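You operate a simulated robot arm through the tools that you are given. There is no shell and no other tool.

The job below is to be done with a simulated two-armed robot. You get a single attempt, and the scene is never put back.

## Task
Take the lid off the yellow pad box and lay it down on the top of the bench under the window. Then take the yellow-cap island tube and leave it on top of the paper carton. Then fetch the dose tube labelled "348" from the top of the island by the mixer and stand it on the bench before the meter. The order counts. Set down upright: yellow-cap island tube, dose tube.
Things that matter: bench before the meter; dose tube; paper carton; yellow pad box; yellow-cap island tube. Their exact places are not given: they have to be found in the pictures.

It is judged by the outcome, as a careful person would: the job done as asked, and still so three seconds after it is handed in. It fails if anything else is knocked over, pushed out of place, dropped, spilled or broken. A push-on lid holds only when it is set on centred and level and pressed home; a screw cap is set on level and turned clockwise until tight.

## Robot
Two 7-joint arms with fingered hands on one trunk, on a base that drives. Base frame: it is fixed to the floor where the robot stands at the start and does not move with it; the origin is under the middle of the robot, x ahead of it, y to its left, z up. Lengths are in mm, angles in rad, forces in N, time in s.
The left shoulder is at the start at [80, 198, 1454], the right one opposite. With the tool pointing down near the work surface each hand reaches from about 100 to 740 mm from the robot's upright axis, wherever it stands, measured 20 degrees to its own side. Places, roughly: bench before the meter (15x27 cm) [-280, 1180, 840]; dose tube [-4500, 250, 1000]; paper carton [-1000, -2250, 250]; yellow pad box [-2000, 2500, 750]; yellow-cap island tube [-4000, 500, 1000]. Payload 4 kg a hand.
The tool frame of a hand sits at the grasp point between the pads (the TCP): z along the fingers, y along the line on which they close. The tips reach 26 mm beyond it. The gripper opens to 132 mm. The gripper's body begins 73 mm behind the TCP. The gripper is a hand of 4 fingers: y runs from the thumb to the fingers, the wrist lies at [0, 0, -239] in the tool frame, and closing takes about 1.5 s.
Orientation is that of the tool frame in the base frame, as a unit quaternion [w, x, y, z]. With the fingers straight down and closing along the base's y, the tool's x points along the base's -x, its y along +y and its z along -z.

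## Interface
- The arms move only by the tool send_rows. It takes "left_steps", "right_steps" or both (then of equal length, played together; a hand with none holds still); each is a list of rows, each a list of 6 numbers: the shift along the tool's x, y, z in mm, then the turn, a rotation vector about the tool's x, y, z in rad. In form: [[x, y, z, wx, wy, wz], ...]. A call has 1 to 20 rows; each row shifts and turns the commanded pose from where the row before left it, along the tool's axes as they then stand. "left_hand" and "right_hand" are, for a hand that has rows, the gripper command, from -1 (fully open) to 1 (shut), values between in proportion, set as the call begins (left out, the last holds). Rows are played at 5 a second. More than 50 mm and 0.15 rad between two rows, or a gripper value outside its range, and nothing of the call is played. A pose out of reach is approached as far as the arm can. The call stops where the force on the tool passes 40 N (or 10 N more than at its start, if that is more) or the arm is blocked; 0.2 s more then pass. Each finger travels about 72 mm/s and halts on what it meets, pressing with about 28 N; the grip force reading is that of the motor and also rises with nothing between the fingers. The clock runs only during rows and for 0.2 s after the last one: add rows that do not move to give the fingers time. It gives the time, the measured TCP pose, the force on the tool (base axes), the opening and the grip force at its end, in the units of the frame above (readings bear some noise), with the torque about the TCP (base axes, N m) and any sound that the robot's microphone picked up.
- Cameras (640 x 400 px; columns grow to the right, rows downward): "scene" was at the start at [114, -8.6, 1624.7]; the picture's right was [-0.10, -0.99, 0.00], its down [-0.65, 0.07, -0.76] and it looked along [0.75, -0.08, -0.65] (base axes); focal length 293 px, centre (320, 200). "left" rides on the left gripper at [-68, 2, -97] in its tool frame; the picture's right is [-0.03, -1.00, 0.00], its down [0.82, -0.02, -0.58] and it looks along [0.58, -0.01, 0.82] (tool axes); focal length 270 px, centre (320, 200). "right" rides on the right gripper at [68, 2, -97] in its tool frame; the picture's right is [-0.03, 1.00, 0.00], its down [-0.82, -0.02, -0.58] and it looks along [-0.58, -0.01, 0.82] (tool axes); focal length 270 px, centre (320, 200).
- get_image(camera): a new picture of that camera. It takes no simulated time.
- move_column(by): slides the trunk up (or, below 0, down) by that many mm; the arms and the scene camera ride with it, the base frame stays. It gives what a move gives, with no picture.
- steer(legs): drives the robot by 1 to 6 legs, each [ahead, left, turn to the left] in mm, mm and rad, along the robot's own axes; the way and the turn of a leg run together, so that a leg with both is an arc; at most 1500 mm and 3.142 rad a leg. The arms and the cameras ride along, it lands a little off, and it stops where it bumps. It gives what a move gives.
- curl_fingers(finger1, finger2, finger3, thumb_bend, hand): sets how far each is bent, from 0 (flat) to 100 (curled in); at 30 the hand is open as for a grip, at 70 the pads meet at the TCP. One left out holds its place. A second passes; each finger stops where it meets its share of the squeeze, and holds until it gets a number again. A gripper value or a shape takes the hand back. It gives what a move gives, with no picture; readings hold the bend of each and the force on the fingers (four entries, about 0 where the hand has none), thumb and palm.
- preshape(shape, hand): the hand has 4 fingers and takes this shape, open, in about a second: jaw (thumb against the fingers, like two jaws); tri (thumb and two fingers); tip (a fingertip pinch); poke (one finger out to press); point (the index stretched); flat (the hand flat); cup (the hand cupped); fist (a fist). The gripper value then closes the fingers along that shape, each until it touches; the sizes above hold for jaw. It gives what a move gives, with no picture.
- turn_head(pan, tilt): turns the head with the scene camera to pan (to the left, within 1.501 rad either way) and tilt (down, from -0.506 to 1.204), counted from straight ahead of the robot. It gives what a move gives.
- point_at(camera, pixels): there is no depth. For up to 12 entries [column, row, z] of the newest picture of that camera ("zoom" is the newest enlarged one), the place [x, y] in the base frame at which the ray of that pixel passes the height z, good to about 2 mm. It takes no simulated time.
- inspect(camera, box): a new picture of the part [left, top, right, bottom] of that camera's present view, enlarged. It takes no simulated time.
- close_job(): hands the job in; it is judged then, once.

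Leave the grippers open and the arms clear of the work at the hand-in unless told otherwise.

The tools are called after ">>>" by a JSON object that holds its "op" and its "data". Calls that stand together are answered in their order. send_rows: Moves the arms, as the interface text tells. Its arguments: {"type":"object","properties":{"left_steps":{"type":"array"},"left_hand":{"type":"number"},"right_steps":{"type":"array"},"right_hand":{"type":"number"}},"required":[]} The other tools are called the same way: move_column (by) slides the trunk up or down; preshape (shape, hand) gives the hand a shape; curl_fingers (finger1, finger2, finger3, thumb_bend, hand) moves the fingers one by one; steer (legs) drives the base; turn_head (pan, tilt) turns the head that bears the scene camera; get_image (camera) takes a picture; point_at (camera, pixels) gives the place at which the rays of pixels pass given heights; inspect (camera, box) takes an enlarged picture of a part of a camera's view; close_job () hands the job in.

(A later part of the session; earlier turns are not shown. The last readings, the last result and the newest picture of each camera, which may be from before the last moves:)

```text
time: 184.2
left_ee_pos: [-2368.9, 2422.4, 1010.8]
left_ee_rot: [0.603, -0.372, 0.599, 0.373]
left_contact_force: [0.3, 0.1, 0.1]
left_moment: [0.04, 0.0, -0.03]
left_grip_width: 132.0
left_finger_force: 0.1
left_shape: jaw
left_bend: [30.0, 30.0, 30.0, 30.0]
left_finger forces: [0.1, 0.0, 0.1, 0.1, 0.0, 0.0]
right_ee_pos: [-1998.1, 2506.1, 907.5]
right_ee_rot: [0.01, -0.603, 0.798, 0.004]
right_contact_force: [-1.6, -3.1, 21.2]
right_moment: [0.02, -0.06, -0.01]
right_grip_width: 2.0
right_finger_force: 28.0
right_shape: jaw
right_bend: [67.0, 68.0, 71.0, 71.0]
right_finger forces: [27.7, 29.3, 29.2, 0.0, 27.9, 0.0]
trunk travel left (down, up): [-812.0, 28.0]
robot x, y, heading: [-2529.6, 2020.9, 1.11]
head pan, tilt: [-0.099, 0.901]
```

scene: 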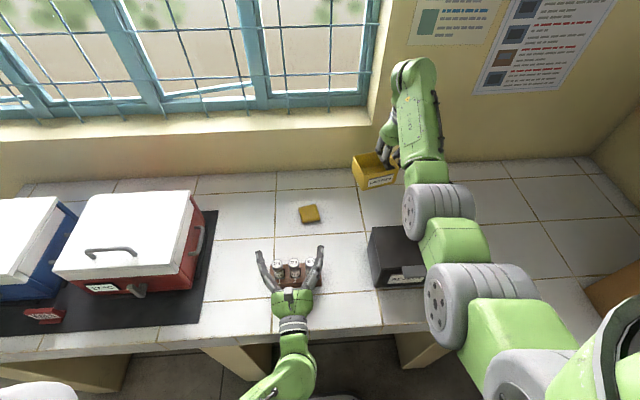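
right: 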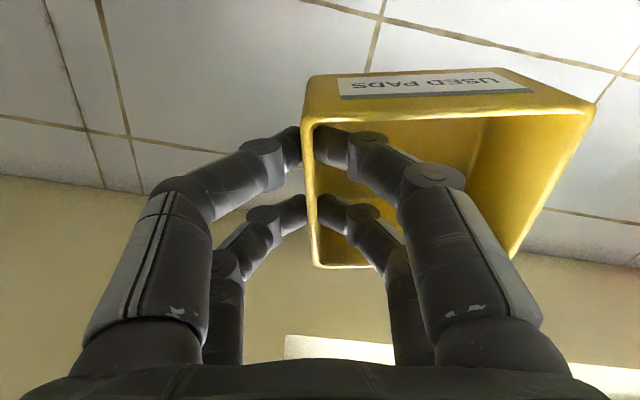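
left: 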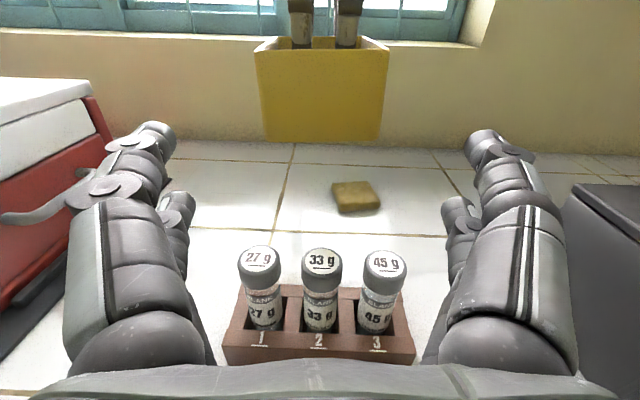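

Box is on the bench (21 N). Relieve 3 mm, open the fingers to 50 mm and rise with the trunk and arm.

>>> {"op": "move_column", "data": {"by": 3}}

>>> {"op": "send_rows", "data": {"right_steps": [[0, 0, 0, 0, 0, 0], [0, 0, 0, 0, 0, 0], [0, 0, 0, 0, 0, 0], [0, 0, 0, 0, 0, 0], [0, 0, -8, 0, 0, 0], [0, 0, -20, 0, 0, 0], [0, 0, -30, 0, 0, 0], [0, 0, -40, 0, 0, 0], [0, 0, -40, 0, 0, 0], [0, 0, -40, 0, 0, 0], [0, 0, 0, 0, 0, 0]], "right_hand": 0.25}}

>>> {"op": "get_image", "data": {"camera": "scene"}}

>>> {"op": "get_image", "data": {"camera": "right"}}

```text
time: 184.7
left_ee_pos: [-2368.4, 2422.3, 1013.1]
left_ee_rot: [0.603, -0.371, 0.6, 0.372]
left_contact_force: [0.4, 0.5, -0.2]
left_moment: [0.02, -0.03, -0.02]
left_grip_width: 131.9
left_finger_force: 0.0
left_shape: jaw
left_bend: [30.0, 30.0, 30.0, 30.0]
left_finger forces: [0.0, 0.1, 0.1, 0.0, 0.0, 0.0]
right_ee_pos: [-1997.9, 2505.7, 908.3]
right_ee_rot: [0.008, -0.604, 0.797, 0.004]
right_contact_force: [3.2, 3.6, 11.7]
right_moment: [0.15, -0.2, 0.02]
right_grip_width: 2.0
right_finger_force: 28.1
right_shape: jaw
right_bend: [67.0, 68.0, 71.0, 71.0]
right_finger forces: [26.5, 28.1, 29.6, 0.0, 27.3, 0.0]
trunk travel left (down, up): [-815.0, 25.0]
robot x, y, heading: [-2536.8, 2024.2, 1.113]
head pan, tilt: [-0.099, 0.901]
```

```text
time: 187.1
left_ee_pos: [-2367.4, 2424.0, 1012.0]
left_ee_rot: [0.603, -0.371, 0.6, 0.372]
left_contact_force: [-0.4, -0.7, -0.1]
left_moment: [-0.01, -0.02, 0.02]
left_grip_width: 131.9
left_finger_force: 0.0
left_shape: jaw
left_bend: [30.0, 30.0, 30.0, 30.0]
left_finger forces: [0.1, 0.0, 0.0, 0.0, 0.0, 0.0]
right_ee_pos: [-1979.5, 2531.7, 1077.1]
right_ee_rot: [0.005, -0.604, 0.797, 0.003]
right_contact_force: [0.3, -0.1, 0.2]
right_moment: [-0.02, -0.01, 0.05]
right_grip_width: 49.0
right_finger_force: 0.1
right_shape: jaw
right_bend: [74.0, 74.0, 74.0, 70.0]
right_finger forces: [0.0, 0.1, 0.0, 0.1, 0.0, 0.1]
right hand out of reach, approached as far as the arm can: row 7, 8, 9, 10
trunk travel left (down, up): [-815.0, 25.0]
robot x, y, heading: [-2529.7, 2020.2, 1.109]
head pan, tilt: [-0.099, 0.901]
```

```text
taken
```

scene: 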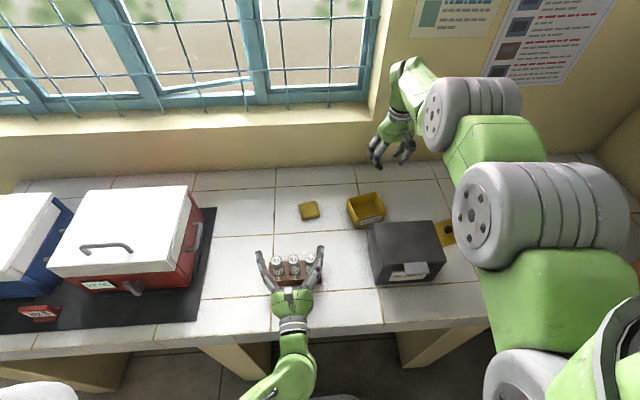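

```text
taken
```

right: 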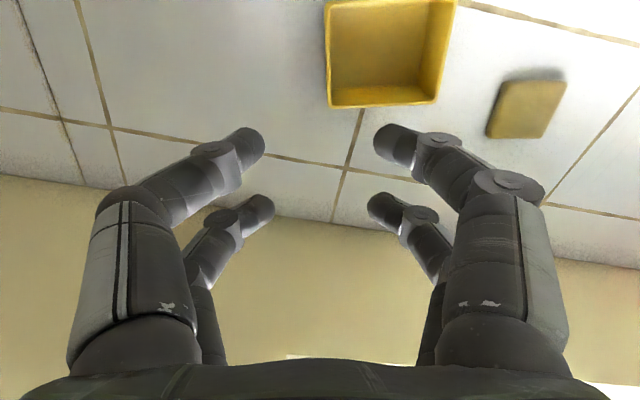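

Box stands open at its place; lid lies on the bench. Part 1 done. Retract the right arm and straighten its yaw.

>>> {"op": "send_rows", "data": {"right_steps": [[15, 0, 0, 0, 0, 0.09], [25, 0, 0, 0, 0, 0.09], [30, 0, 0, 0, 0, 0], [30, 0, 0, 0, 0, 0], [30, 0, 0, 0, 0, 0], [30, 0, 0, 0, 0, 0], [30, 0, 0, 0, 0, 0], [30, 0, 0, 0, 0, 0], [30, 0, 0, 0, 0, 0], [0, 0, 0, 0, 0, 0]], "right_hand": -1}}

>>> {"op": "get_image", "data": {"camera": "scene"}}

```text
time: 189.3
left_ee_pos: [-2366.7, 2424.7, 1012.3]
left_ee_rot: [0.603, -0.372, 0.6, 0.372]
left_contact_force: [-0.1, 0.6, 0.0]
left_moment: [0.0, 0.0, 0.0]
left_grip_width: 131.8
left_finger_force: 0.0
left_shape: jaw
left_bend: [30.0, 30.0, 30.0, 30.0]
left_finger forces: [0.0, 0.0, 0.0, 0.0, 0.1, 0.1]
right_ee_pos: [-1956.0, 2509.5, 1044.2]
right_ee_rot: [0.006, -0.529, 0.848, 0.004]
right_contact_force: [-0.1, 0.3, 0.3]
right_moment: [0.0, -0.01, 0.03]
right_grip_width: 131.8
right_finger_force: 0.2
right_shape: jaw
right_bend: [30.0, 30.0, 30.0, 30.0]
right_finger forces: [0.0, 0.1, 0.0, 0.0, 0.0, 0.1]
right hand out of reach, approached as far as the arm can: row 1, 2, 3, 4, 5, 6, 7, 8, 9
trunk travel left (down, up): [-815.0, 25.0]
robot x, y, heading: [-2534.2, 2017.1, 1.113]
head pan, tilt: [-0.099, 0.901]
```

```text
taken
```

scene: 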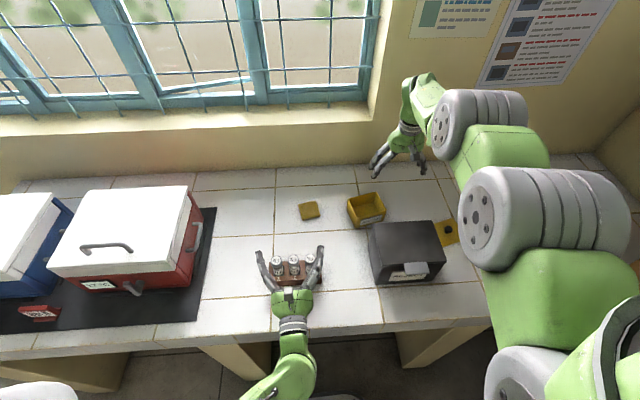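

The right arm reports out of reach and didn't retract as commanded. Let me hold still for a few rows to see whether it converges toward the commanded pose.

>>> {"op": "send_rows", "data": {"right_steps": [[0, 0, 0, 0, 0, 0], [0, 0, 0, 0, 0, 0]]}}

```text
time: 189.9
left_ee_pos: [-2368.2, 2423.5, 1012.5]
left_ee_rot: [0.603, -0.372, 0.6, 0.372]
left_contact_force: [-0.5, 0.0, 0.9]
left_moment: [-0.01, 0.0, 0.03]
left_grip_width: 131.7
left_finger_force: 0.1
left_shape: jaw
left_bend: [30.0, 30.0, 30.0, 30.0]
left_finger forces: [0.0, 0.0, 0.1, 0.1, 0.0, 0.0]
right_ee_pos: [-1957.8, 2510.1, 1045.4]
right_ee_rot: [0.004, -0.529, 0.849, 0.004]
right_contact_force: [-0.1, 0.0, -0.4]
right_moment: [0.0, 0.02, -0.01]
right_grip_width: 131.5
right_finger_force: 0.0
right_shape: jaw
right_bend: [30.0, 30.0, 30.0, 30.0]
right_finger forces: [0.1, 0.0, 0.0, 0.0, 0.0, 0.1]
trunk travel left (down, up): [-815.0, 25.0]
robot x, y, heading: [-2534.7, 2021.6, 1.112]
head pan, tilt: [-0.099, 0.901]
```

I'll test which directions the right arm can move: try 20 mm left and 10 mm back.

>>> {"op": "send_rows", "data": {"right_steps": [[0, 20, 0, 0, 0, 0], [0, 20, 0, 0, 0, 0], [0, 0, 0, 0, 0, 0]]}}

>>> {"op": "send_rows", "data": {"right_steps": [[10, 0, 0, 0, 0, 0], [10, 0, 0, 0, 0, 0], [0, 0, 0, 0, 0, 0]]}}

```text
time: 190.7
left_ee_pos: [-2366.9, 2422.8, 1013.1]
left_ee_rot: [0.603, -0.372, 0.6, 0.372]
left_contact_force: [-0.4, 1.2, 0.1]
left_moment: [-0.01, -0.01, 0.01]
left_grip_width: 132.1
left_finger_force: 0.1
left_shape: jaw
left_bend: [30.0, 30.0, 30.0, 30.0]
left_finger forces: [0.0, 0.0, 0.0, 0.0, 0.1, 0.1]
right_ee_pos: [-1990.5, 2530.9, 1044.5]
right_ee_rot: [0.006, -0.529, 0.848, 0.004]
right_contact_force: [-0.8, -0.1, -0.5]
right_moment: [-0.04, 0.0, -0.01]
right_grip_width: 131.8
right_finger_force: 0.1
right_shape: jaw
right_bend: [30.0, 30.0, 30.0, 30.0]
right_finger forces: [0.0, 0.1, 0.1, 0.0, 0.0, 0.0]
right hand out of reach, approached as far as the arm can: row 1
trunk travel left (down, up): [-815.0, 25.0]
robot x, y, heading: [-2533.5, 2020.2, 1.104]
head pan, tilt: [-0.099, 0.901]
```

```text
time: 191.5
left_ee_pos: [-2367.3, 2423.4, 1012.4]
left_ee_rot: [0.602, -0.372, 0.6, 0.372]
left_contact_force: [-0.5, 0.3, 0.9]
left_moment: [-0.05, -0.01, -0.02]
left_grip_width: 132.1
left_finger_force: 0.1
left_shape: jaw
left_bend: [30.0, 30.0, 30.0, 30.0]
left_finger forces: [0.0, 0.0, 0.0, 0.0, 0.0, 0.0]
right_ee_pos: [-1989.8, 2531.8, 1043.6]
right_ee_rot: [0.006, -0.529, 0.849, 0.003]
right_contact_force: [0.6, -0.3, 0.2]
right_moment: [-0.01, 0.01, 0.0]
right_grip_width: 131.8
right_finger_force: 0.1
right_shape: jaw
right_bend: [30.0, 30.0, 30.0, 30.0]
right_finger forces: [0.0, 0.0, 0.0, 0.0, 0.1, 0.0]
right hand out of reach, approached as far as the arm can: row 1, 2
trunk travel left (down, up): [-815.0, 25.0]
robot x, y, heading: [-2532.2, 2021.6, 1.105]
head pan, tilt: [-0.099, 0.901]
```

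Left works; back doesn't yet. Move further left 120 mm, then try back.

>>> {"op": "send_rows", "data": {"right_steps": [[0, 30, 0, 0, 0, 0], [0, 30, 0, 0, 0, 0], [0, 30, 0, 0, 0, 0], [0, 30, 0, 0, 0, 0], [0, 0, 0, 0, 0, 0]]}}

>>> {"op": "send_rows", "data": {"right_steps": [[15, 0, 0, 0, 0, 0], [15, 0, 0, 0, 0, 0], [15, 0, 0, 0, 0, 0], [0, 0, 0, 0, 0, 0]]}}

>>> {"op": "get_image", "data": {"camera": "scene"}}

```text
time: 192.7
left_ee_pos: [-2368.7, 2424.7, 1013.1]
left_ee_rot: [0.603, -0.372, 0.6, 0.372]
left_contact_force: [0.3, 0.2, -0.9]
left_moment: [-0.03, -0.03, 0.0]
left_grip_width: 131.9
left_finger_force: 0.0
left_shape: jaw
left_bend: [30.0, 30.0, 30.0, 30.0]
left_finger forces: [0.1, 0.0, 0.0, 0.1, 0.0, 0.0]
right_ee_pos: [-2096.6, 2586.8, 1043.2]
right_ee_rot: [0.006, -0.528, 0.849, 0.004]
right_contact_force: [0.7, -0.4, 0.3]
right_moment: [0.0, 0.02, 0.01]
right_grip_width: 131.9
right_finger_force: 0.1
right_shape: jaw
right_bend: [30.0, 30.0, 30.0, 30.0]
right_finger forces: [0.0, 0.0, 0.0, 0.0, 0.0, 0.0]
right hand out of reach, approached as far as the arm can: row 3
trunk travel left (down, up): [-815.0, 25.0]
robot x, y, heading: [-2528.8, 2019.5, 1.112]
head pan, tilt: [-0.099, 0.901]
```

```text
time: 193.7
left_ee_pos: [-2367.7, 2424.8, 1012.6]
left_ee_rot: [0.602, -0.372, 0.6, 0.373]
left_contact_force: [-0.4, -0.1, -1.0]
left_moment: [-0.02, -0.01, 0.02]
left_grip_width: 132.1
left_finger_force: 0.1
left_shape: jaw
left_bend: [30.0, 30.0, 30.0, 30.0]
left_finger forces: [0.1, 0.1, 0.0, 0.1, 0.0, 0.0]
right_ee_pos: [-2100.1, 2585.3, 1038.4]
right_ee_rot: [0.006, -0.53, 0.848, 0.004]
right_contact_force: [0.5, -0.4, 0.2]
right_moment: [0.0, -0.05, 0.01]
right_grip_width: 131.8
right_finger_force: 0.1
right_shape: jaw
right_bend: [30.0, 30.0, 30.0, 30.0]
right_finger forces: [0.1, 0.0, 0.0, 0.1, 0.1, 0.0]
right hand out of reach, approached as far as the arm can: row 1, 2, 3
trunk travel left (down, up): [-815.0, 25.0]
robot x, y, heading: [-2534.1, 2021.9, 1.11]
head pan, tilt: [-0.099, 0.901]
```

```text
taken
```

scene: 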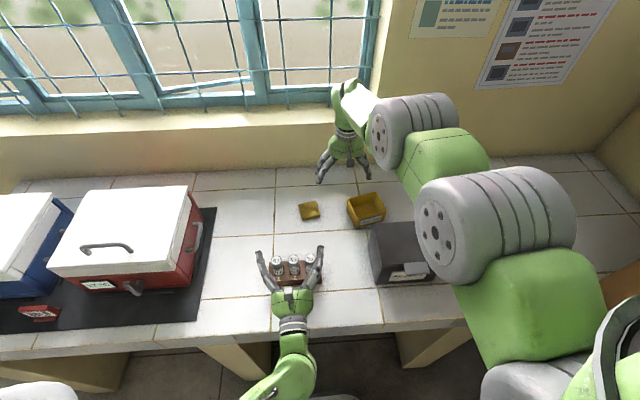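

The arm's elbow is in an awkward high posture. I'll raise the trunk 24 mm and back away from the bench 500 mm into free space before sorting it out.

>>> {"op": "move_column", "data": {"by": 24}}

>>> {"op": "steer", "data": {"legs": [[-550, 0, 0]]}}

>>> {"op": "get_image", "data": {"camera": "scene"}}

```text
time: 194.4
left_ee_pos: [-2366.8, 2424.0, 1037.0]
left_ee_rot: [0.603, -0.371, 0.601, 0.372]
left_contact_force: [0.1, -0.3, 0.2]
left_moment: [0.02, -0.01, 0.01]
left_grip_width: 131.9
left_finger_force: 0.0
left_shape: jaw
left_bend: [30.0, 30.0, 30.0, 30.0]
left_finger forces: [0.0, 0.0, 0.1, 0.0, 0.0, 0.1]
right_ee_pos: [-2100.3, 2584.2, 1062.4]
right_ee_rot: [0.007, -0.529, 0.848, 0.004]
right_contact_force: [0.0, 0.2, 0.3]
right_moment: [-0.03, 0.02, -0.01]
right_grip_width: 132.2
right_finger_force: 0.1
right_shape: jaw
right_bend: [30.0, 30.0, 30.0, 30.0]
right_finger forces: [0.0, 0.1, 0.0, 0.0, 0.1, 0.0]
trunk travel left (down, up): [-839.0, 1.0]
robot x, y, heading: [-2534.3, 2023.1, 1.105]
head pan, tilt: [-0.099, 0.901]
```

```text
time: 197.6
left_ee_pos: [-2612.6, 1929.6, 1036.0]
left_ee_rot: [0.602, -0.372, 0.601, 0.372]
left_contact_force: [-0.5, 0.3, 0.3]
left_moment: [-0.01, 0.0, 0.02]
left_grip_width: 131.8
left_finger_force: 0.0
left_shape: jaw
left_bend: [30.0, 30.0, 30.0, 30.0]
left_finger forces: [0.0, 0.1, 0.0, 0.0, 0.0, 0.0]
right_ee_pos: [-2346.2, 2091.4, 1059.7]
right_ee_rot: [0.005, -0.529, 0.849, 0.003]
right_contact_force: [1.0, 0.0, -0.1]
right_moment: [-0.03, 0.03, 0.03]
right_grip_width: 131.7
right_finger_force: 0.0
right_shape: jaw
right_bend: [30.0, 30.0, 30.0, 30.0]
right_finger forces: [0.1, 0.0, 0.1, 0.1, 0.0, 0.0]
trunk travel left (down, up): [-839.0, 1.0]
robot x, y, heading: [-2777.0, 1529.1, 1.104]
head pan, tilt: [-0.099, 0.901]
```

```text
taken
```

scene: 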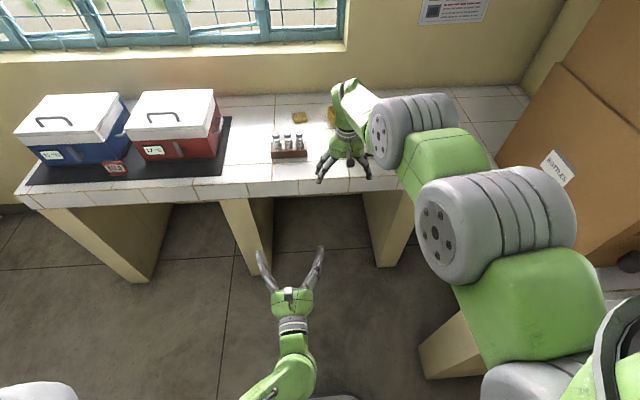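

Free space below the hand now. Try moving down 120 mm to change the arm posture, then back.

>>> {"op": "send_rows", "data": {"right_steps": [[0, 0, 30, 0, 0, 0], [0, 0, 30, 0, 0, 0], [0, 0, 30, 0, 0, 0], [0, 0, 30, 0, 0, 0], [0, 0, 0, 0, 0, 0]]}}

>>> {"op": "send_rows", "data": {"right_steps": [[20, 0, 0, 0, 0, 0], [20, 0, 0, 0, 0, 0], [20, 0, 0, 0, 0, 0], [0, 0, 0, 0, 0, 0]]}}

```text
time: 198.8
left_ee_pos: [-2613.4, 1931.1, 1036.2]
left_ee_rot: [0.604, -0.371, 0.6, 0.372]
left_contact_force: [0.4, 1.2, -0.7]
left_moment: [-0.03, -0.01, -0.02]
left_grip_width: 132.1
left_finger_force: 0.0
left_shape: jaw
left_bend: [30.0, 30.0, 30.0, 30.0]
left_finger forces: [0.0, 0.1, 0.1, 0.0, 0.1, 0.1]
right_ee_pos: [-2353.1, 2075.3, 949.8]
right_ee_rot: [0.007, -0.529, 0.849, 0.004]
right_contact_force: [-0.4, 0.3, 0.6]
right_moment: [0.01, -0.02, 0.01]
right_grip_width: 132.0
right_finger_force: 0.1
right_shape: jaw
right_bend: [30.0, 30.0, 30.0, 30.0]
right_finger forces: [0.0, 0.1, 0.0, 0.0, 0.2, 0.0]
right hand out of reach, approached as far as the arm can: row 3, 4
trunk travel left (down, up): [-839.0, 1.0]
robot x, y, heading: [-2777.8, 1529.9, 1.11]
head pan, tilt: [-0.099, 0.901]
```

```text
time: 199.8
left_ee_pos: [-2613.5, 1928.4, 1037.5]
left_ee_rot: [0.602, -0.372, 0.6, 0.373]
left_contact_force: [-0.5, -0.3, 0.2]
left_moment: [0.03, -0.02, -0.03]
left_grip_width: 131.7
left_finger_force: 0.0
left_shape: jaw
left_bend: [30.0, 30.0, 30.0, 30.0]
left_finger forces: [0.1, 0.0, 0.0, 0.0, 0.0, 0.0]
right_ee_pos: [-2367.0, 2056.6, 940.5]
right_ee_rot: [0.005, -0.529, 0.849, 0.002]
right_contact_force: [0.0, 1.1, 0.0]
right_moment: [-0.01, -0.02, 0.03]
right_grip_width: 131.9
right_finger_force: 0.0
right_shape: jaw
right_bend: [30.0, 30.0, 30.0, 30.0]
right_finger forces: [0.0, 0.0, 0.1, 0.0, 0.0, 0.1]
right hand out of reach, approached as far as the arm can: row 2, 3
trunk travel left (down, up): [-839.0, 1.0]
robot x, y, heading: [-2779.0, 1527.5, 1.108]
head pan, tilt: [-0.099, 0.901]
```

It moves along a boundary. I'll try yawing the hand −0.56 rad to change the elbow posture and then back.

>>> {"op": "send_rows", "data": {"right_steps": [[0, 0, 0, 0, 0, -0.14], [0, 0, 0, 0, 0, -0.14], [0, 0, 0, 0, 0, -0.14], [0, 0, 0, 0, 0, -0.14], [0, 0, 0, 0, 0, 0]]}}

>>> {"op": "get_image", "data": {"camera": "scene"}}

```text
time: 201.0
left_ee_pos: [-2613.9, 1929.8, 1037.5]
left_ee_rot: [0.603, -0.371, 0.601, 0.372]
left_contact_force: [-0.4, -0.7, -0.5]
left_moment: [-0.03, 0.01, 0.02]
left_grip_width: 132.2
left_finger_force: 0.0
left_shape: jaw
left_bend: [30.0, 30.0, 30.0, 30.0]
left_finger forces: [0.0, 0.1, 0.0, 0.0, 0.0, 0.0]
right_ee_pos: [-2365.9, 2056.1, 939.0]
right_ee_rot: [-0.006, 0.743, -0.669, -0.002]
right_contact_force: [0.5, 0.6, -0.1]
right_moment: [-0.03, -0.04, -0.01]
right_grip_width: 131.7
right_finger_force: 0.0
right_shape: jaw
right_bend: [30.0, 30.0, 30.0, 30.0]
right_finger forces: [0.0, 0.0, 0.0, 0.1, 0.1, 0.0]
trunk travel left (down, up): [-839.0, 1.0]
robot x, y, heading: [-2779.3, 1529.0, 1.107]
head pan, tilt: [-0.099, 0.901]
```

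```text
taken
```

scene: 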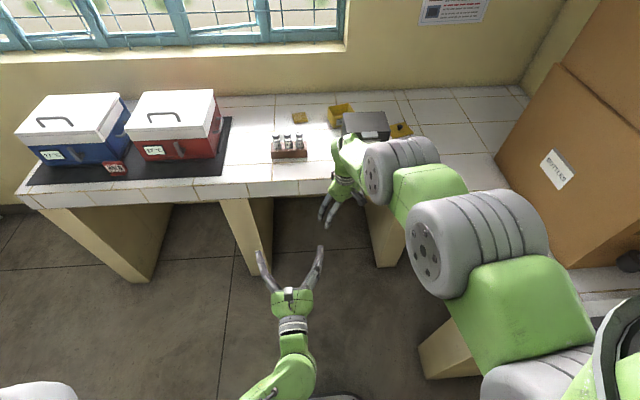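

Everything on the bench looks right (box, lid at (400,130)). I'll straighten the arm by lowering the hand in the free space in front of the bench, then retract from there.

>>> {"op": "send_rows", "data": {"right_steps": [[0, 0, 30, 0, 0, 0.14], [0, 0, 30, 0, 0, 0.14], [0, 0, 30, 0, 0, 0.14], [0, 0, 30, 0, 0, 0.14], [0, 0, 0, 0, 0, 0]]}}

>>> {"op": "send_rows", "data": {"right_steps": [[30, 0, 0, 0, 0, 0], [30, 0, 0, 0, 0, 0], [30, 0, 0, 0, 0, 0], [0, 0, 0, 0, 0, 0]]}}

>>> {"op": "get_image", "data": {"camera": "scene"}}

```text
time: 202.2
left_ee_pos: [-2613.8, 1929.6, 1036.4]
left_ee_rot: [0.602, -0.372, 0.601, 0.372]
left_contact_force: [0.1, -0.2, 0.5]
left_moment: [0.01, 0.0, 0.04]
left_grip_width: 132.1
left_finger_force: 0.0
left_shape: jaw
left_bend: [30.0, 30.0, 30.0, 30.0]
left_finger forces: [0.0, 0.0, 0.0, 0.1, 0.1, 0.0]
right_ee_pos: [-2380.8, 2024.9, 840.5]
right_ee_rot: [0.005, -0.528, 0.849, 0.004]
right_contact_force: [-0.8, -0.4, 0.7]
right_moment: [0.01, -0.05, -0.01]
right_grip_width: 131.9
right_finger_force: 0.0
right_shape: jaw
right_bend: [30.0, 30.0, 30.0, 30.0]
right_finger forces: [0.0, 0.1, 0.1, 0.0, 0.0, 0.0]
right hand out of reach, approached as far as the arm can: row 2, 3, 4
trunk travel left (down, up): [-839.0, 1.0]
robot x, y, heading: [-2782.8, 1529.5, 1.107]
head pan, tilt: [-0.099, 0.901]
```

```text
time: 203.2
left_ee_pos: [-2613.9, 1930.3, 1035.7]
left_ee_rot: [0.603, -0.371, 0.601, 0.371]
left_contact_force: [-0.6, 0.5, -0.5]
left_moment: [-0.03, -0.03, -0.01]
left_grip_width: 131.8
left_finger_force: 0.0
left_shape: jaw
left_bend: [30.0, 30.0, 30.0, 30.0]
left_finger forces: [0.0, 0.0, 0.0, 0.0, 0.1, 0.0]
right_ee_pos: [-2403.4, 1992.6, 814.8]
right_ee_rot: [0.01, -0.529, 0.849, -0.005]
right_contact_force: [-0.7, -0.2, 0.5]
right_moment: [-0.02, 0.02, 0.0]
right_grip_width: 131.9
right_finger_force: 0.0
right_shape: jaw
right_bend: [30.0, 30.0, 30.0, 30.0]
right_finger forces: [0.0, 0.1, 0.1, 0.0, 0.1, 0.0]
right hand out of reach, approached as far as the arm can: row 1, 2, 3
trunk travel left (down, up): [-839.0, 1.0]
robot x, y, heading: [-2780.5, 1527.7, 1.106]
head pan, tilt: [-0.099, 0.901]
```

```text
taken
```

scene: 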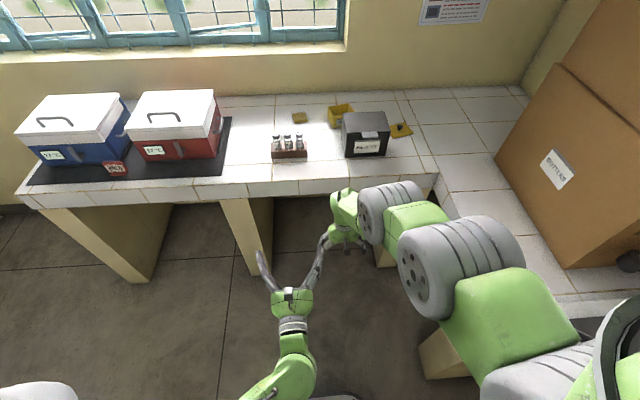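

The arm seems locked near full extension. I'll pitch the hand forward (about tool y) to make the elbow bend.

>>> {"op": "send_rows", "data": {"right_steps": [[0, 0, 0, 0, -0.14, 0], [0, 0, 0, 0, -0.14, 0], [0, 0, 0, 0, -0.14, 0], [0, 0, 0, 0, -0.14, 0], [0, 0, 0, 0, 0, 0]]}}

>>> {"op": "send_rows", "data": {"right_steps": [[17, 0, -11, 0, 0, 0], [17, 0, -11, 0, 0, 0], [17, 0, -11, 0, 0, 0], [0, 0, 0, 0, 0, 0]]}}

```text
time: 204.4
left_ee_pos: [-2613.3, 1928.4, 1036.2]
left_ee_rot: [0.603, -0.371, 0.6, 0.372]
left_contact_force: [-0.3, 0.7, 0.0]
left_moment: [0.03, 0.0, -0.02]
left_grip_width: 131.9
left_finger_force: 0.1
left_shape: jaw
left_bend: [30.0, 30.0, 30.0, 30.0]
left_finger forces: [0.0, 0.0, 0.0, 0.1, 0.0, 0.1]
right_ee_pos: [-2394.9, 2043.3, 771.8]
right_ee_rot: [0.231, -0.508, 0.818, 0.139]
right_contact_force: [0.0, -0.6, 0.4]
right_moment: [0.0, 0.0, 0.0]
right_grip_width: 131.8
right_finger_force: 0.1
right_shape: jaw
right_bend: [30.0, 30.0, 30.0, 30.0]
right_finger forces: [0.1, 0.0, 0.0, 0.0, 0.1, 0.0]
right hand out of reach, approached as far as the arm can: row 1, 2, 3, 4
trunk travel left (down, up): [-839.0, 1.0]
robot x, y, heading: [-2779.8, 1527.3, 1.11]
head pan, tilt: [-0.099, 0.901]
```

```text
time: 205.4
left_ee_pos: [-2613.1, 1929.2, 1036.5]
left_ee_rot: [0.604, -0.371, 0.6, 0.372]
left_contact_force: [0.1, -0.4, 0.4]
left_moment: [-0.01, -0.01, 0.0]
left_grip_width: 131.9
left_finger_force: 0.0
left_shape: jaw
left_bend: [30.0, 30.0, 30.0, 30.0]
left_finger forces: [0.0, 0.0, 0.0, 0.1, 0.0, 0.0]
right_ee_pos: [-2393.5, 2042.0, 771.6]
right_ee_rot: [0.231, -0.508, 0.818, 0.138]
right_contact_force: [0.1, 0.3, 0.5]
right_moment: [0.0, 0.0, 0.0]
right_grip_width: 131.9
right_finger_force: 0.0
right_shape: jaw
right_bend: [30.0, 30.0, 30.0, 30.0]
right_finger forces: [0.1, 0.0, 0.0, 0.0, 0.1, 0.0]
right hand out of reach, approached as far as the arm can: row 1, 2, 3
trunk travel left (down, up): [-839.0, 1.0]
robot x, y, heading: [-2781.2, 1527.9, 1.108]
head pan, tilt: [-0.099, 0.901]
```

No flexion. Try pitching the other way (fingers toward me), which fits an elbow-up posture.

>>> {"op": "send_rows", "data": {"right_steps": [[0, 0, 0, 0, 0.14, 0], [0, 0, 0, 0, 0.14, 0], [0, 0, 0, 0, 0.14, 0], [0, 0, 0, 0, 0.14, 0], [0, 0, 0, 0, 0.14, 0], [0, 0, 0, 0, 0.14, 0], [0, 0, 0, 0, 0.14, 0], [0, 0, 0, 0, 0, 0]]}}

>>> {"op": "get_image", "data": {"camera": "scene"}}

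```text
time: 207.2
left_ee_pos: [-2613.6, 1930.1, 1037.5]
left_ee_rot: [0.603, -0.371, 0.601, 0.372]
left_contact_force: [-0.4, -0.4, 0.0]
left_moment: [0.02, -0.01, 0.02]
left_grip_width: 131.7
left_finger_force: 0.1
left_shape: jaw
left_bend: [30.0, 30.0, 30.0, 30.0]
left_finger forces: [0.0, 0.0, 0.0, 0.0, 0.0, 0.0]
right_ee_pos: [-2438.3, 1949.2, 843.8]
right_ee_rot: [-0.139, -0.522, 0.837, -0.086]
right_contact_force: [0.1, -0.5, -0.1]
right_moment: [0.0, 0.02, 0.0]
right_grip_width: 131.8
right_finger_force: 0.0
right_shape: jaw
right_bend: [30.0, 30.0, 30.0, 30.0]
right_finger forces: [0.1, 0.0, 0.0, 0.0, 0.0, 0.0]
right hand out of reach, approached as far as the arm can: row 2, 3, 4, 5, 6, 7
trunk travel left (down, up): [-839.0, 1.0]
robot x, y, heading: [-2780.1, 1526.1, 1.107]
head pan, tilt: [-0.099, 0.901]
```

```text
taken
```

scene: 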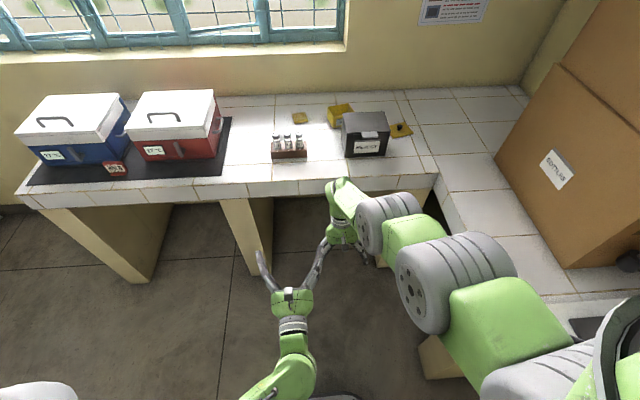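

Still locked. Continue pitching in the same direction so the wrist reaches its limit and the elbow must flex.

>>> {"op": "send_rows", "data": {"right_steps": [[0, 0, 0, 0, 0.14, 0], [0, 0, 0, 0, 0.14, 0], [0, 0, 0, 0, 0.14, 0], [0, 0, 0, 0, 0.14, 0], [0, 0, 0, 0, 0.14, 0], [0, 0, 0, 0, 0, 0]]}}

>>> {"op": "get_image", "data": {"camera": "scene"}}

```text
time: 208.6
left_ee_pos: [-2612.6, 1928.7, 1037.3]
left_ee_rot: [0.603, -0.371, 0.6, 0.372]
left_contact_force: [-1.4, 0.8, 0.0]
left_moment: [0.01, -0.01, 0.02]
left_grip_width: 131.8
left_finger_force: 0.2
left_shape: jaw
left_bend: [30.0, 30.0, 30.0, 30.0]
left_finger forces: [0.0, 0.0, 0.0, 0.0, 0.0, 0.0]
right_ee_pos: [-2524.2, 1838.3, 937.7]
right_ee_rot: [-0.42, -0.459, 0.738, -0.261]
right_contact_force: [-0.3, 0.4, 0.4]
right_moment: [-0.02, 0.01, -0.01]
right_grip_width: 131.9
right_finger_force: 0.0
right_shape: jaw
right_bend: [30.0, 30.0, 30.0, 30.0]
right_finger forces: [0.0, 0.1, 0.0, 0.0, 0.0, 0.0]
right hand out of reach, approached as far as the arm can: row 1, 2, 3, 4, 5
trunk travel left (down, up): [-839.0, 1.0]
robot x, y, heading: [-2775.6, 1524.1, 1.111]
head pan, tilt: [-0.099, 0.901]
```

```text
taken
```

scene: 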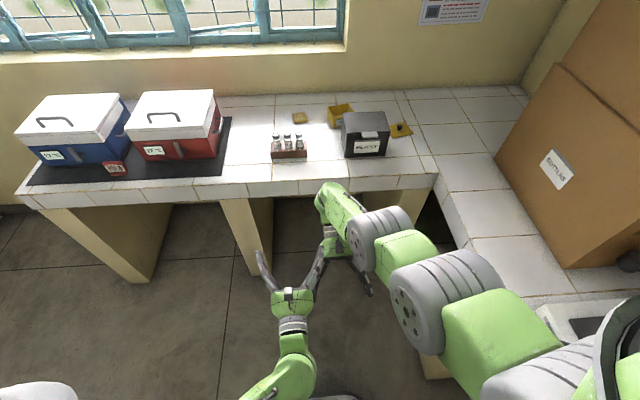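

Test whether the wrist can come back now: retract along the hand's axis.

>>> {"op": "send_rows", "data": {"right_steps": [[15, 0, 26, 0, 0, 0], [15, 0, 26, 0, 0, 0], [0, 0, 0, 0, 0, 0]]}}

>>> {"op": "send_rows", "data": {"right_steps": [[26, 0, -15, 0, 0, 0], [26, 0, -15, 0, 0, 0], [0, 0, 0, 0, 0, 0]]}}

```text
time: 209.4
left_ee_pos: [-2613.7, 1930.0, 1037.4]
left_ee_rot: [0.603, -0.371, 0.601, 0.371]
left_contact_force: [0.3, 0.7, 0.4]
left_moment: [-0.01, -0.02, -0.01]
left_grip_width: 132.0
left_finger_force: 0.1
left_shape: jaw
left_bend: [30.0, 30.0, 30.0, 30.0]
left_finger forces: [0.0, 0.0, 0.0, 0.1, 0.0, 0.0]
right_ee_pos: [-2550.3, 1796.1, 915.2]
right_ee_rot: [-0.42, -0.459, 0.737, -0.262]
right_contact_force: [-0.6, -0.4, -0.4]
right_moment: [-0.02, 0.02, -0.03]
right_grip_width: 131.7
right_finger_force: 0.1
right_shape: jaw
right_bend: [30.0, 30.0, 30.0, 30.0]
right_finger forces: [0.0, 0.0, 0.0, 0.0, 0.0, 0.0]
right hand out of reach, approached as far as the arm can: row 1, 2
trunk travel left (down, up): [-839.0, 1.0]
robot x, y, heading: [-2780.0, 1528.5, 1.108]
head pan, tilt: [-0.099, 0.901]
```

```text
time: 210.2
left_ee_pos: [-2614.3, 1929.6, 1036.6]
left_ee_rot: [0.603, -0.371, 0.6, 0.372]
left_contact_force: [0.5, -0.6, 0.6]
left_moment: [-0.02, 0.01, 0.01]
left_grip_width: 131.7
left_finger_force: 0.2
left_shape: jaw
left_bend: [30.0, 30.0, 30.0, 30.0]
left_finger forces: [0.0, 0.0, 0.1, 0.0, 0.1, 0.0]
right_ee_pos: [-2548.0, 1827.5, 933.8]
right_ee_rot: [-0.42, -0.459, 0.737, -0.262]
right_contact_force: [-0.6, -0.6, 0.1]
right_moment: [0.03, -0.02, 0.04]
right_grip_width: 131.7
right_finger_force: 0.0
right_shape: jaw
right_bend: [30.0, 30.0, 30.0, 30.0]
right_finger forces: [0.0, 0.0, 0.0, 0.0, 0.1, 0.1]
right hand out of reach, approached as far as the arm can: row 1, 2
trunk travel left (down, up): [-839.0, 1.0]
robot x, y, heading: [-2782.1, 1525.2, 1.107]
head pan, tilt: [-0.099, 0.901]
```

The arm is at full stretch with the elbow on the wrong side of straight. I'll rotate the hand about the wrist in the negative pitch sense (wrist staying put) so the elbow passes straight to its proper side.

>>> {"op": "send_rows", "data": {"right_steps": [[-33.3, 0, -2.3, 0, -0.14, 0], [-33.3, 0, -2.3, 0, -0.14, 0], [-33.3, 0, -2.3, 0, -0.14, 0], [-33.3, 0, -2.3, 0, -0.14, 0], [-33.3, 0, -2.3, 0, -0.14, 0], [-33.3, 0, -2.3, 0, -0.14, 0], [-33.3, 0, -2.3, 0, -0.14, 0], [-33.3, 0, -2.3, 0, -0.14, 0], [-33.3, 0, -2.3, 0, -0.14, 0], [-33.3, 0, -2.3, 0, -0.14, 0], [-33.3, 0, -2.3, 0, -0.14, 0], [-33.3, 0, -2.3, 0, -0.14, 0], [0, 0, 0, 0, 0, 0]]}}

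>>> {"op": "get_image", "data": {"camera": "scene"}}

```text
time: 213.0
left_ee_pos: [-2613.2, 1930.3, 1037.2]
left_ee_rot: [0.603, -0.371, 0.6, 0.372]
left_contact_force: [0.2, 0.4, -0.3]
left_moment: [0.0, 0.02, -0.02]
left_grip_width: 132.2
left_finger_force: 0.1
left_shape: jaw
left_bend: [30.0, 30.0, 30.0, 30.0]
left_finger forces: [0.0, 0.0, 0.0, 0.1, 0.1, 0.0]
right_ee_pos: [-2393.5, 2140.3, 864.8]
right_ee_rot: [0.269, -0.502, 0.804, 0.168]
right_contact_force: [-0.3, 0.4, 0.7]
right_moment: [0.01, -0.01, -0.02]
right_grip_width: 132.1
right_finger_force: 0.1
right_shape: jaw
right_bend: [30.0, 30.0, 30.0, 30.0]
right_finger forces: [0.1, 0.0, 0.0, 0.0, 0.0, 0.1]
trunk travel left (down, up): [-839.0, 1.0]
robot x, y, heading: [-2779.5, 1528.6, 1.104]
head pan, tilt: [-0.099, 0.901]
```

```text
taken
```

scene: 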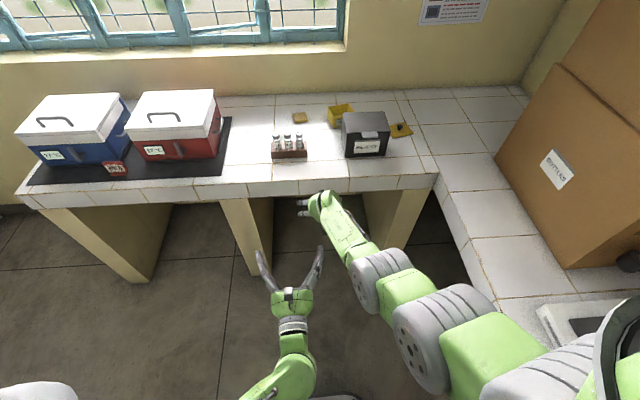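

No limit flags. Now test moving the wrist inward (back and up).

>>> {"op": "send_rows", "data": {"right_steps": [[6, 0, -17, 0, 0, 0], [6, 0, -17, 0, 0, 0], [6, 0, -17, 0, 0, 0], [6, 0, -17, 0, 0, 0], [0, 0, 0, 0, 0, 0]]}}

```text
time: 214.2
left_ee_pos: [-2613.9, 1929.7, 1036.3]
left_ee_rot: [0.603, -0.371, 0.601, 0.371]
left_contact_force: [0.2, -0.1, 0.3]
left_moment: [0.02, 0.03, -0.01]
left_grip_width: 131.9
left_finger_force: 0.0
left_shape: jaw
left_bend: [30.0, 30.0, 30.0, 30.0]
left_finger forces: [0.0, 0.1, 0.1, 0.0, 0.1, 0.0]
right_ee_pos: [-2420.2, 2086.6, 904.8]
right_ee_rot: [0.269, -0.502, 0.805, 0.168]
right_contact_force: [0.2, -0.3, 0.4]
right_moment: [0.01, 0.02, 0.05]
right_grip_width: 131.8
right_finger_force: 0.1
right_shape: jaw
right_bend: [30.0, 30.0, 30.0, 30.0]
right_finger forces: [0.0, 0.0, 0.0, 0.1, 0.1, 0.0]
trunk travel left (down, up): [-839.0, 1.0]
robot x, y, heading: [-2779.3, 1527.9, 1.105]
head pan, tilt: [-0.099, 0.901]
```

Unlocked: the hand moves freely now. Continue retracting, then level the hand to point straight down again.

>>> {"op": "send_rows", "data": {"right_steps": [[6, -5, -17, 0, 0, 0], [6, -5, -17, 0, 0, 0], [6, -5, -17, 0, 0, 0], [6, -5, -17, 0, 0, 0], [6, -5, -17, 0, 0, 0], [6, -5, -17, 0, 0, 0], [15, -5, -5, 0, 0.13, 0], [15, -5, -5, 0, 0.13, 0], [15, -5, -5, 0, 0.13, 0], [15, -5, -5, 0, 0.13, 0], [15, -5, -5, 0, 0.125, 0], [0, 0, 0, 0, 0, 0]]}}

>>> {"op": "get_image", "data": {"camera": "scene"}}

```text
time: 216.8
left_ee_pos: [-2614.0, 1929.7, 1037.4]
left_ee_rot: [0.603, -0.371, 0.601, 0.371]
left_contact_force: [-0.4, -0.7, 0.0]
left_moment: [0.0, 0.0, 0.02]
left_grip_width: 132.1
left_finger_force: 0.0
left_shape: jaw
left_bend: [30.0, 30.0, 30.0, 30.0]
left_finger forces: [0.1, 0.0, 0.1, 0.0, 0.1, 0.0]
right_ee_pos: [-2445.1, 1911.4, 959.3]
right_ee_rot: [0.0, -0.529, 0.849, -0.001]
right_contact_force: [-0.3, 0.2, -0.3]
right_moment: [0.01, 0.01, -0.04]
right_grip_width: 131.9
right_finger_force: 0.1
right_shape: jaw
right_bend: [30.0, 30.0, 30.0, 30.0]
right_finger forces: [0.1, 0.0, 0.0, 0.0, 0.0, 0.0]
trunk travel left (down, up): [-839.0, 1.0]
robot x, y, heading: [-2774.7, 1527.6, 1.108]
head pan, tilt: [-0.099, 0.901]
```

```text
taken
```

scene: 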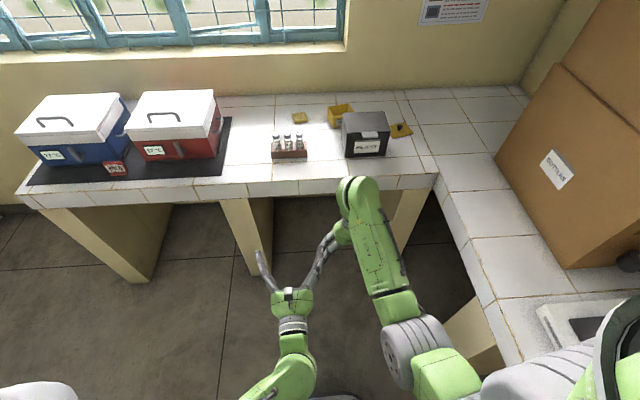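

Recovered. Bring the right hand to its neutral carry position and move the left hand a bit left.

>>> {"op": "send_rows", "data": {"right_steps": [[20, -8, -20, 0, 0, 0], [20, -8, -20, 0, 0, 0], [20, -8, -20, 0, 0, 0], [20, -8, -20, 0, 0, 0], [20, -8, -20, 0, 0, 0], [20, -8, -20, 0, 0, 0], [20, -8, -10, 0, 0, 0], [0, 0, 0, 0, 0, 0]], "left_steps": [[0, 15, 0, 0, 0, 0], [0, 15, 0, 0, 0, 0], [0, 15, 0, 0, 0, 0], [0, 15, 0, 0, 0, 0], [0, 15, 0, 0, 0, 0], [0, 15, 0, 0, 0, 0], [0, 10, 0, 0, 0, 0], [0, 0, 0, 0, 0, 0]]}}

>>> {"op": "inspect", "data": {"camera": "scene", "box": [260, 80, 440, 200]}}

```text
time: 218.6
left_ee_pos: [-2702.1, 1973.9, 1036.5]
left_ee_rot: [0.603, -0.371, 0.601, 0.372]
left_contact_force: [0.5, 0.3, -0.4]
left_moment: [0.01, -0.01, 0.0]
left_grip_width: 132.0
left_finger_force: 0.0
left_shape: jaw
left_bend: [30.0, 30.0, 30.0, 30.0]
left_finger forces: [0.0, 0.1, 0.1, 0.1, 0.0, 0.0]
right_ee_pos: [-2455.4, 1760.9, 1089.0]
right_ee_rot: [-0.001, -0.528, 0.849, 0.0]
right_contact_force: [-0.3, 0.8, -0.2]
right_moment: [0.0, 0.01, 0.0]
right_grip_width: 132.3
right_finger_force: 0.0
right_shape: jaw
right_bend: [30.0, 30.0, 30.0, 30.0]
right_finger forces: [0.0, 0.1, 0.0, 0.0, 0.0, 0.0]
trunk travel left (down, up): [-839.0, 1.0]
robot x, y, heading: [-2779.4, 1525.5, 1.106]
head pan, tilt: [-0.099, 0.901]
```

```text
3.33 times, centred on (350, 140) of scene
```

zoom: 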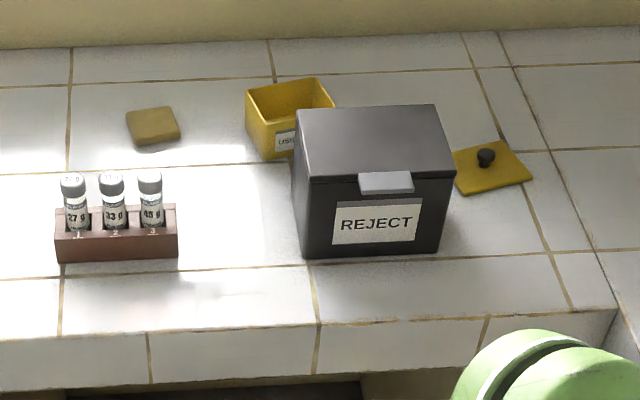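

Part 1 verified: lid flat on the bench, open box in place. Now drive back down the aisle to be beside the island tube location, and look left at the island.

>>> {"op": "steer", "data": {"legs": [[-1440, 0, 0]]}}

>>> {"op": "turn_head", "data": {"pan": 1.3, "tilt": 0.6}}

>>> {"op": "get_image", "data": {"camera": "scene"}}

```text
time: 225.8
left_ee_pos: [-3348.4, 685.2, 1035.6]
left_ee_rot: [0.604, -0.37, 0.601, 0.371]
left_contact_force: [0.5, 0.0, 0.1]
left_moment: [-0.05, -0.04, -0.01]
left_grip_width: 131.9
left_finger_force: 0.0
left_shape: jaw
left_bend: [30.0, 30.0, 30.0, 30.0]
left_finger forces: [0.0, 0.0, 0.1, 0.0, 0.0, 0.0]
right_ee_pos: [-3102.1, 472.0, 1089.7]
right_ee_rot: [-0.001, -0.527, 0.85, 0.0]
right_contact_force: [-0.3, -0.1, -0.1]
right_moment: [0.01, -0.01, 0.02]
right_grip_width: 131.8
right_finger_force: 0.0
right_shape: jaw
right_bend: [30.0, 30.0, 30.0, 30.0]
right_finger forces: [0.1, 0.0, 0.1, 0.0, 0.0, 0.0]
trunk travel left (down, up): [-839.0, 1.0]
robot x, y, heading: [-3427.2, 237.5, 1.108]
head pan, tilt: [-0.099, 0.901]
```

```text
time: 227.3
left_ee_pos: [-3348.5, 684.3, 1036.9]
left_ee_rot: [0.603, -0.371, 0.6, 0.372]
left_contact_force: [-0.4, -0.4, -0.6]
left_moment: [0.01, -0.01, 0.01]
left_grip_width: 131.8
left_finger_force: 0.1
left_shape: jaw
left_bend: [30.0, 30.0, 30.0, 30.0]
left_finger forces: [0.0, 0.0, 0.0, 0.0, 0.0, 0.0]
right_ee_pos: [-3101.7, 469.6, 1090.6]
right_ee_rot: [-0.001, -0.528, 0.849, 0.0]
right_contact_force: [-0.4, -0.4, -0.3]
right_moment: [0.0, -0.03, -0.03]
right_grip_width: 131.8
right_finger_force: 0.1
right_shape: jaw
right_bend: [30.0, 30.0, 30.0, 30.0]
right_finger forces: [0.0, 0.0, 0.0, 0.0, 0.1, 0.1]
trunk travel left (down, up): [-839.0, 1.0]
robot x, y, heading: [-3425.6, 232.6, 1.106]
head pan, tilt: [1.3, 0.6]
```

```text
taken
```

scene: 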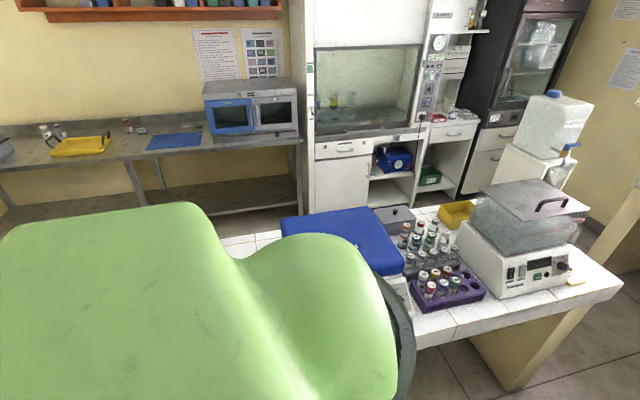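

Island is at my left. I'll turn left 90° to face it.

>>> {"op": "steer", "data": {"legs": [[0, 0, 1.567]]}}

>>> {"op": "turn_head", "data": {"pan": 0.0, "tilt": 0.7}}

>>> {"op": "get_image", "data": {"camera": "scene"}}

```text
time: 231.5
left_ee_pos: [-3873.6, 316.8, 1036.2]
left_ee_rot: [0.166, -0.686, 0.164, 0.689]
left_contact_force: [0.2, 0.6, -0.2]
left_moment: [-0.03, 0.03, 0.0]
left_grip_width: 131.9
left_finger_force: 0.1
left_shape: jaw
left_bend: [30.0, 30.0, 30.0, 30.0]
left_finger forces: [0.0, 0.1, 0.0, 0.0, 0.0, 0.0]
right_ee_pos: [-3659.1, 562.6, 1090.2]
right_ee_rot: [0.001, 0.974, -0.228, 0.0]
right_contact_force: [0.5, -0.1, -0.5]
right_moment: [-0.04, -0.03, 0.03]
right_grip_width: 131.8
right_finger_force: 0.1
right_shape: jaw
right_bend: [30.0, 30.0, 30.0, 30.0]
right_finger forces: [0.0, 0.1, 0.1, 0.1, 0.0, 0.0]
trunk travel left (down, up): [-839.0, 1.0]
robot x, y, heading: [-3429.0, 237.2, 2.674]
head pan, tilt: [1.3, 0.6]
```

```text
time: 233.0
left_ee_pos: [-3873.3, 317.3, 1036.6]
left_ee_rot: [0.165, -0.687, 0.164, 0.688]
left_contact_force: [-0.6, -0.2, 0.3]
left_moment: [-0.01, -0.01, -0.03]
left_grip_width: 131.9
left_finger_force: 0.1
left_shape: jaw
left_bend: [30.0, 30.0, 30.0, 30.0]
left_finger forces: [0.1, 0.1, 0.1, 0.1, 0.0, 0.0]
right_ee_pos: [-3658.7, 563.1, 1089.2]
right_ee_rot: [0.0, 0.974, -0.228, 0.001]
right_contact_force: [0.7, 0.2, -0.3]
right_moment: [0.01, 0.02, -0.04]
right_grip_width: 131.9
right_finger_force: 0.1
right_shape: jaw
right_bend: [30.0, 30.0, 30.0, 30.0]
right_finger forces: [0.2, 0.0, 0.0, 0.0, 0.1, 0.0]
trunk travel left (down, up): [-839.0, 1.0]
robot x, y, heading: [-3427.6, 237.2, 2.668]
head pan, tilt: [0.0, 0.7]
```

```text
taken
```

scene: 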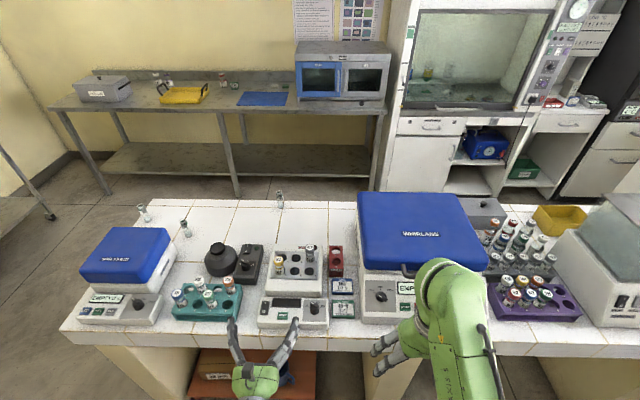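

I see the island top: heater block (293,265) with a yellow-capped tube, teal rack (207,300), mixer (225,260), free standing tubes at (144,212), (186,228), (280,198). Zoom in.

>>> {"op": "inspect", "data": {"camera": "scene", "box": [60, 180, 380, 340]}}

>>> {"op": "inspect", "data": {"camera": "scene", "box": [250, 230, 370, 330]}}

>>> {"op": "inspect", "data": {"camera": "scene", "box": [470, 190, 640, 340]}}

```text
2.00 times, centred on (220, 260) of scene
```

zoom: 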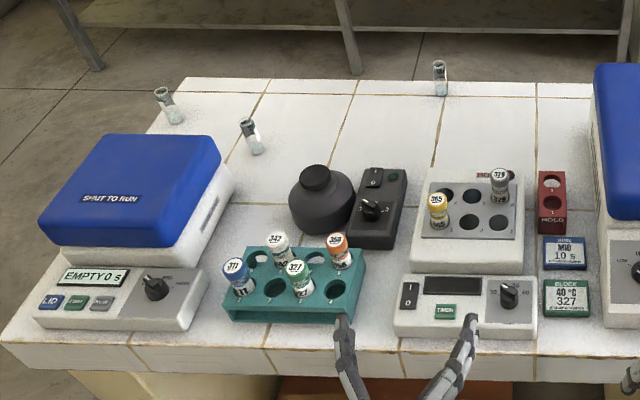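

```text
4.00 times, centred on (310, 280) of scene
```

zoom: 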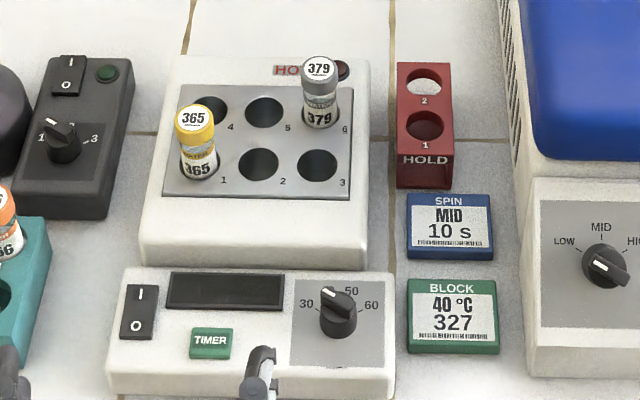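

```text
2.67 times, centred on (555, 265) of scene
```

zoom: 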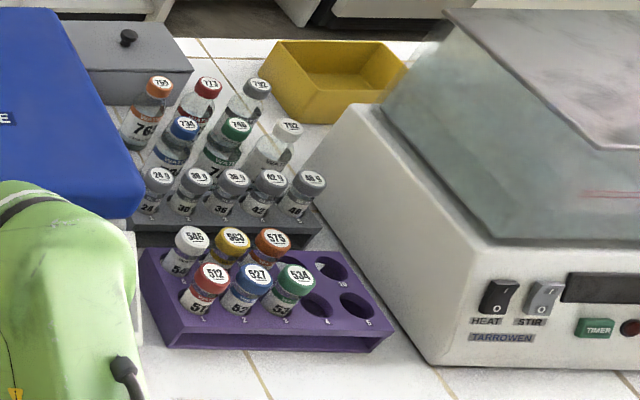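

Two yellow caps: "365" in the heater block and "563" in the purple rack. Compute both positions to compare with the given rough place (−4000, 500, 1000).

>>> {"op": "point_at", "data": {"camera": "scene", "pixels": [[279, 258, 1000], [279, 258, 960], [522, 279, 1000], [522, 279, 960], [144, 215, 900], [186, 230, 900], [280, 203, 900], [309, 250, 960], [225, 260, 950]]}}

>>> {"op": "inspect", "data": {"camera": "scene", "box": [120, 180, 320, 260]}}

```text
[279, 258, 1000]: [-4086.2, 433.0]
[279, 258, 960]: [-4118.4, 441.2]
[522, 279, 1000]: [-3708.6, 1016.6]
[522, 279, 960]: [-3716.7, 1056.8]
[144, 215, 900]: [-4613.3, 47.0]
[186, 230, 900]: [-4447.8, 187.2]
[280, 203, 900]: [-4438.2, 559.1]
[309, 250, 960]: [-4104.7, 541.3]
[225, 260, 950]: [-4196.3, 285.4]
```

```text
3.20 times, centred on (220, 220) of scene
```

zoom: 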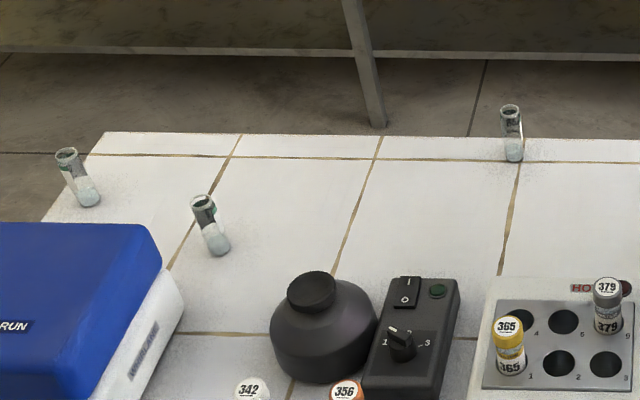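

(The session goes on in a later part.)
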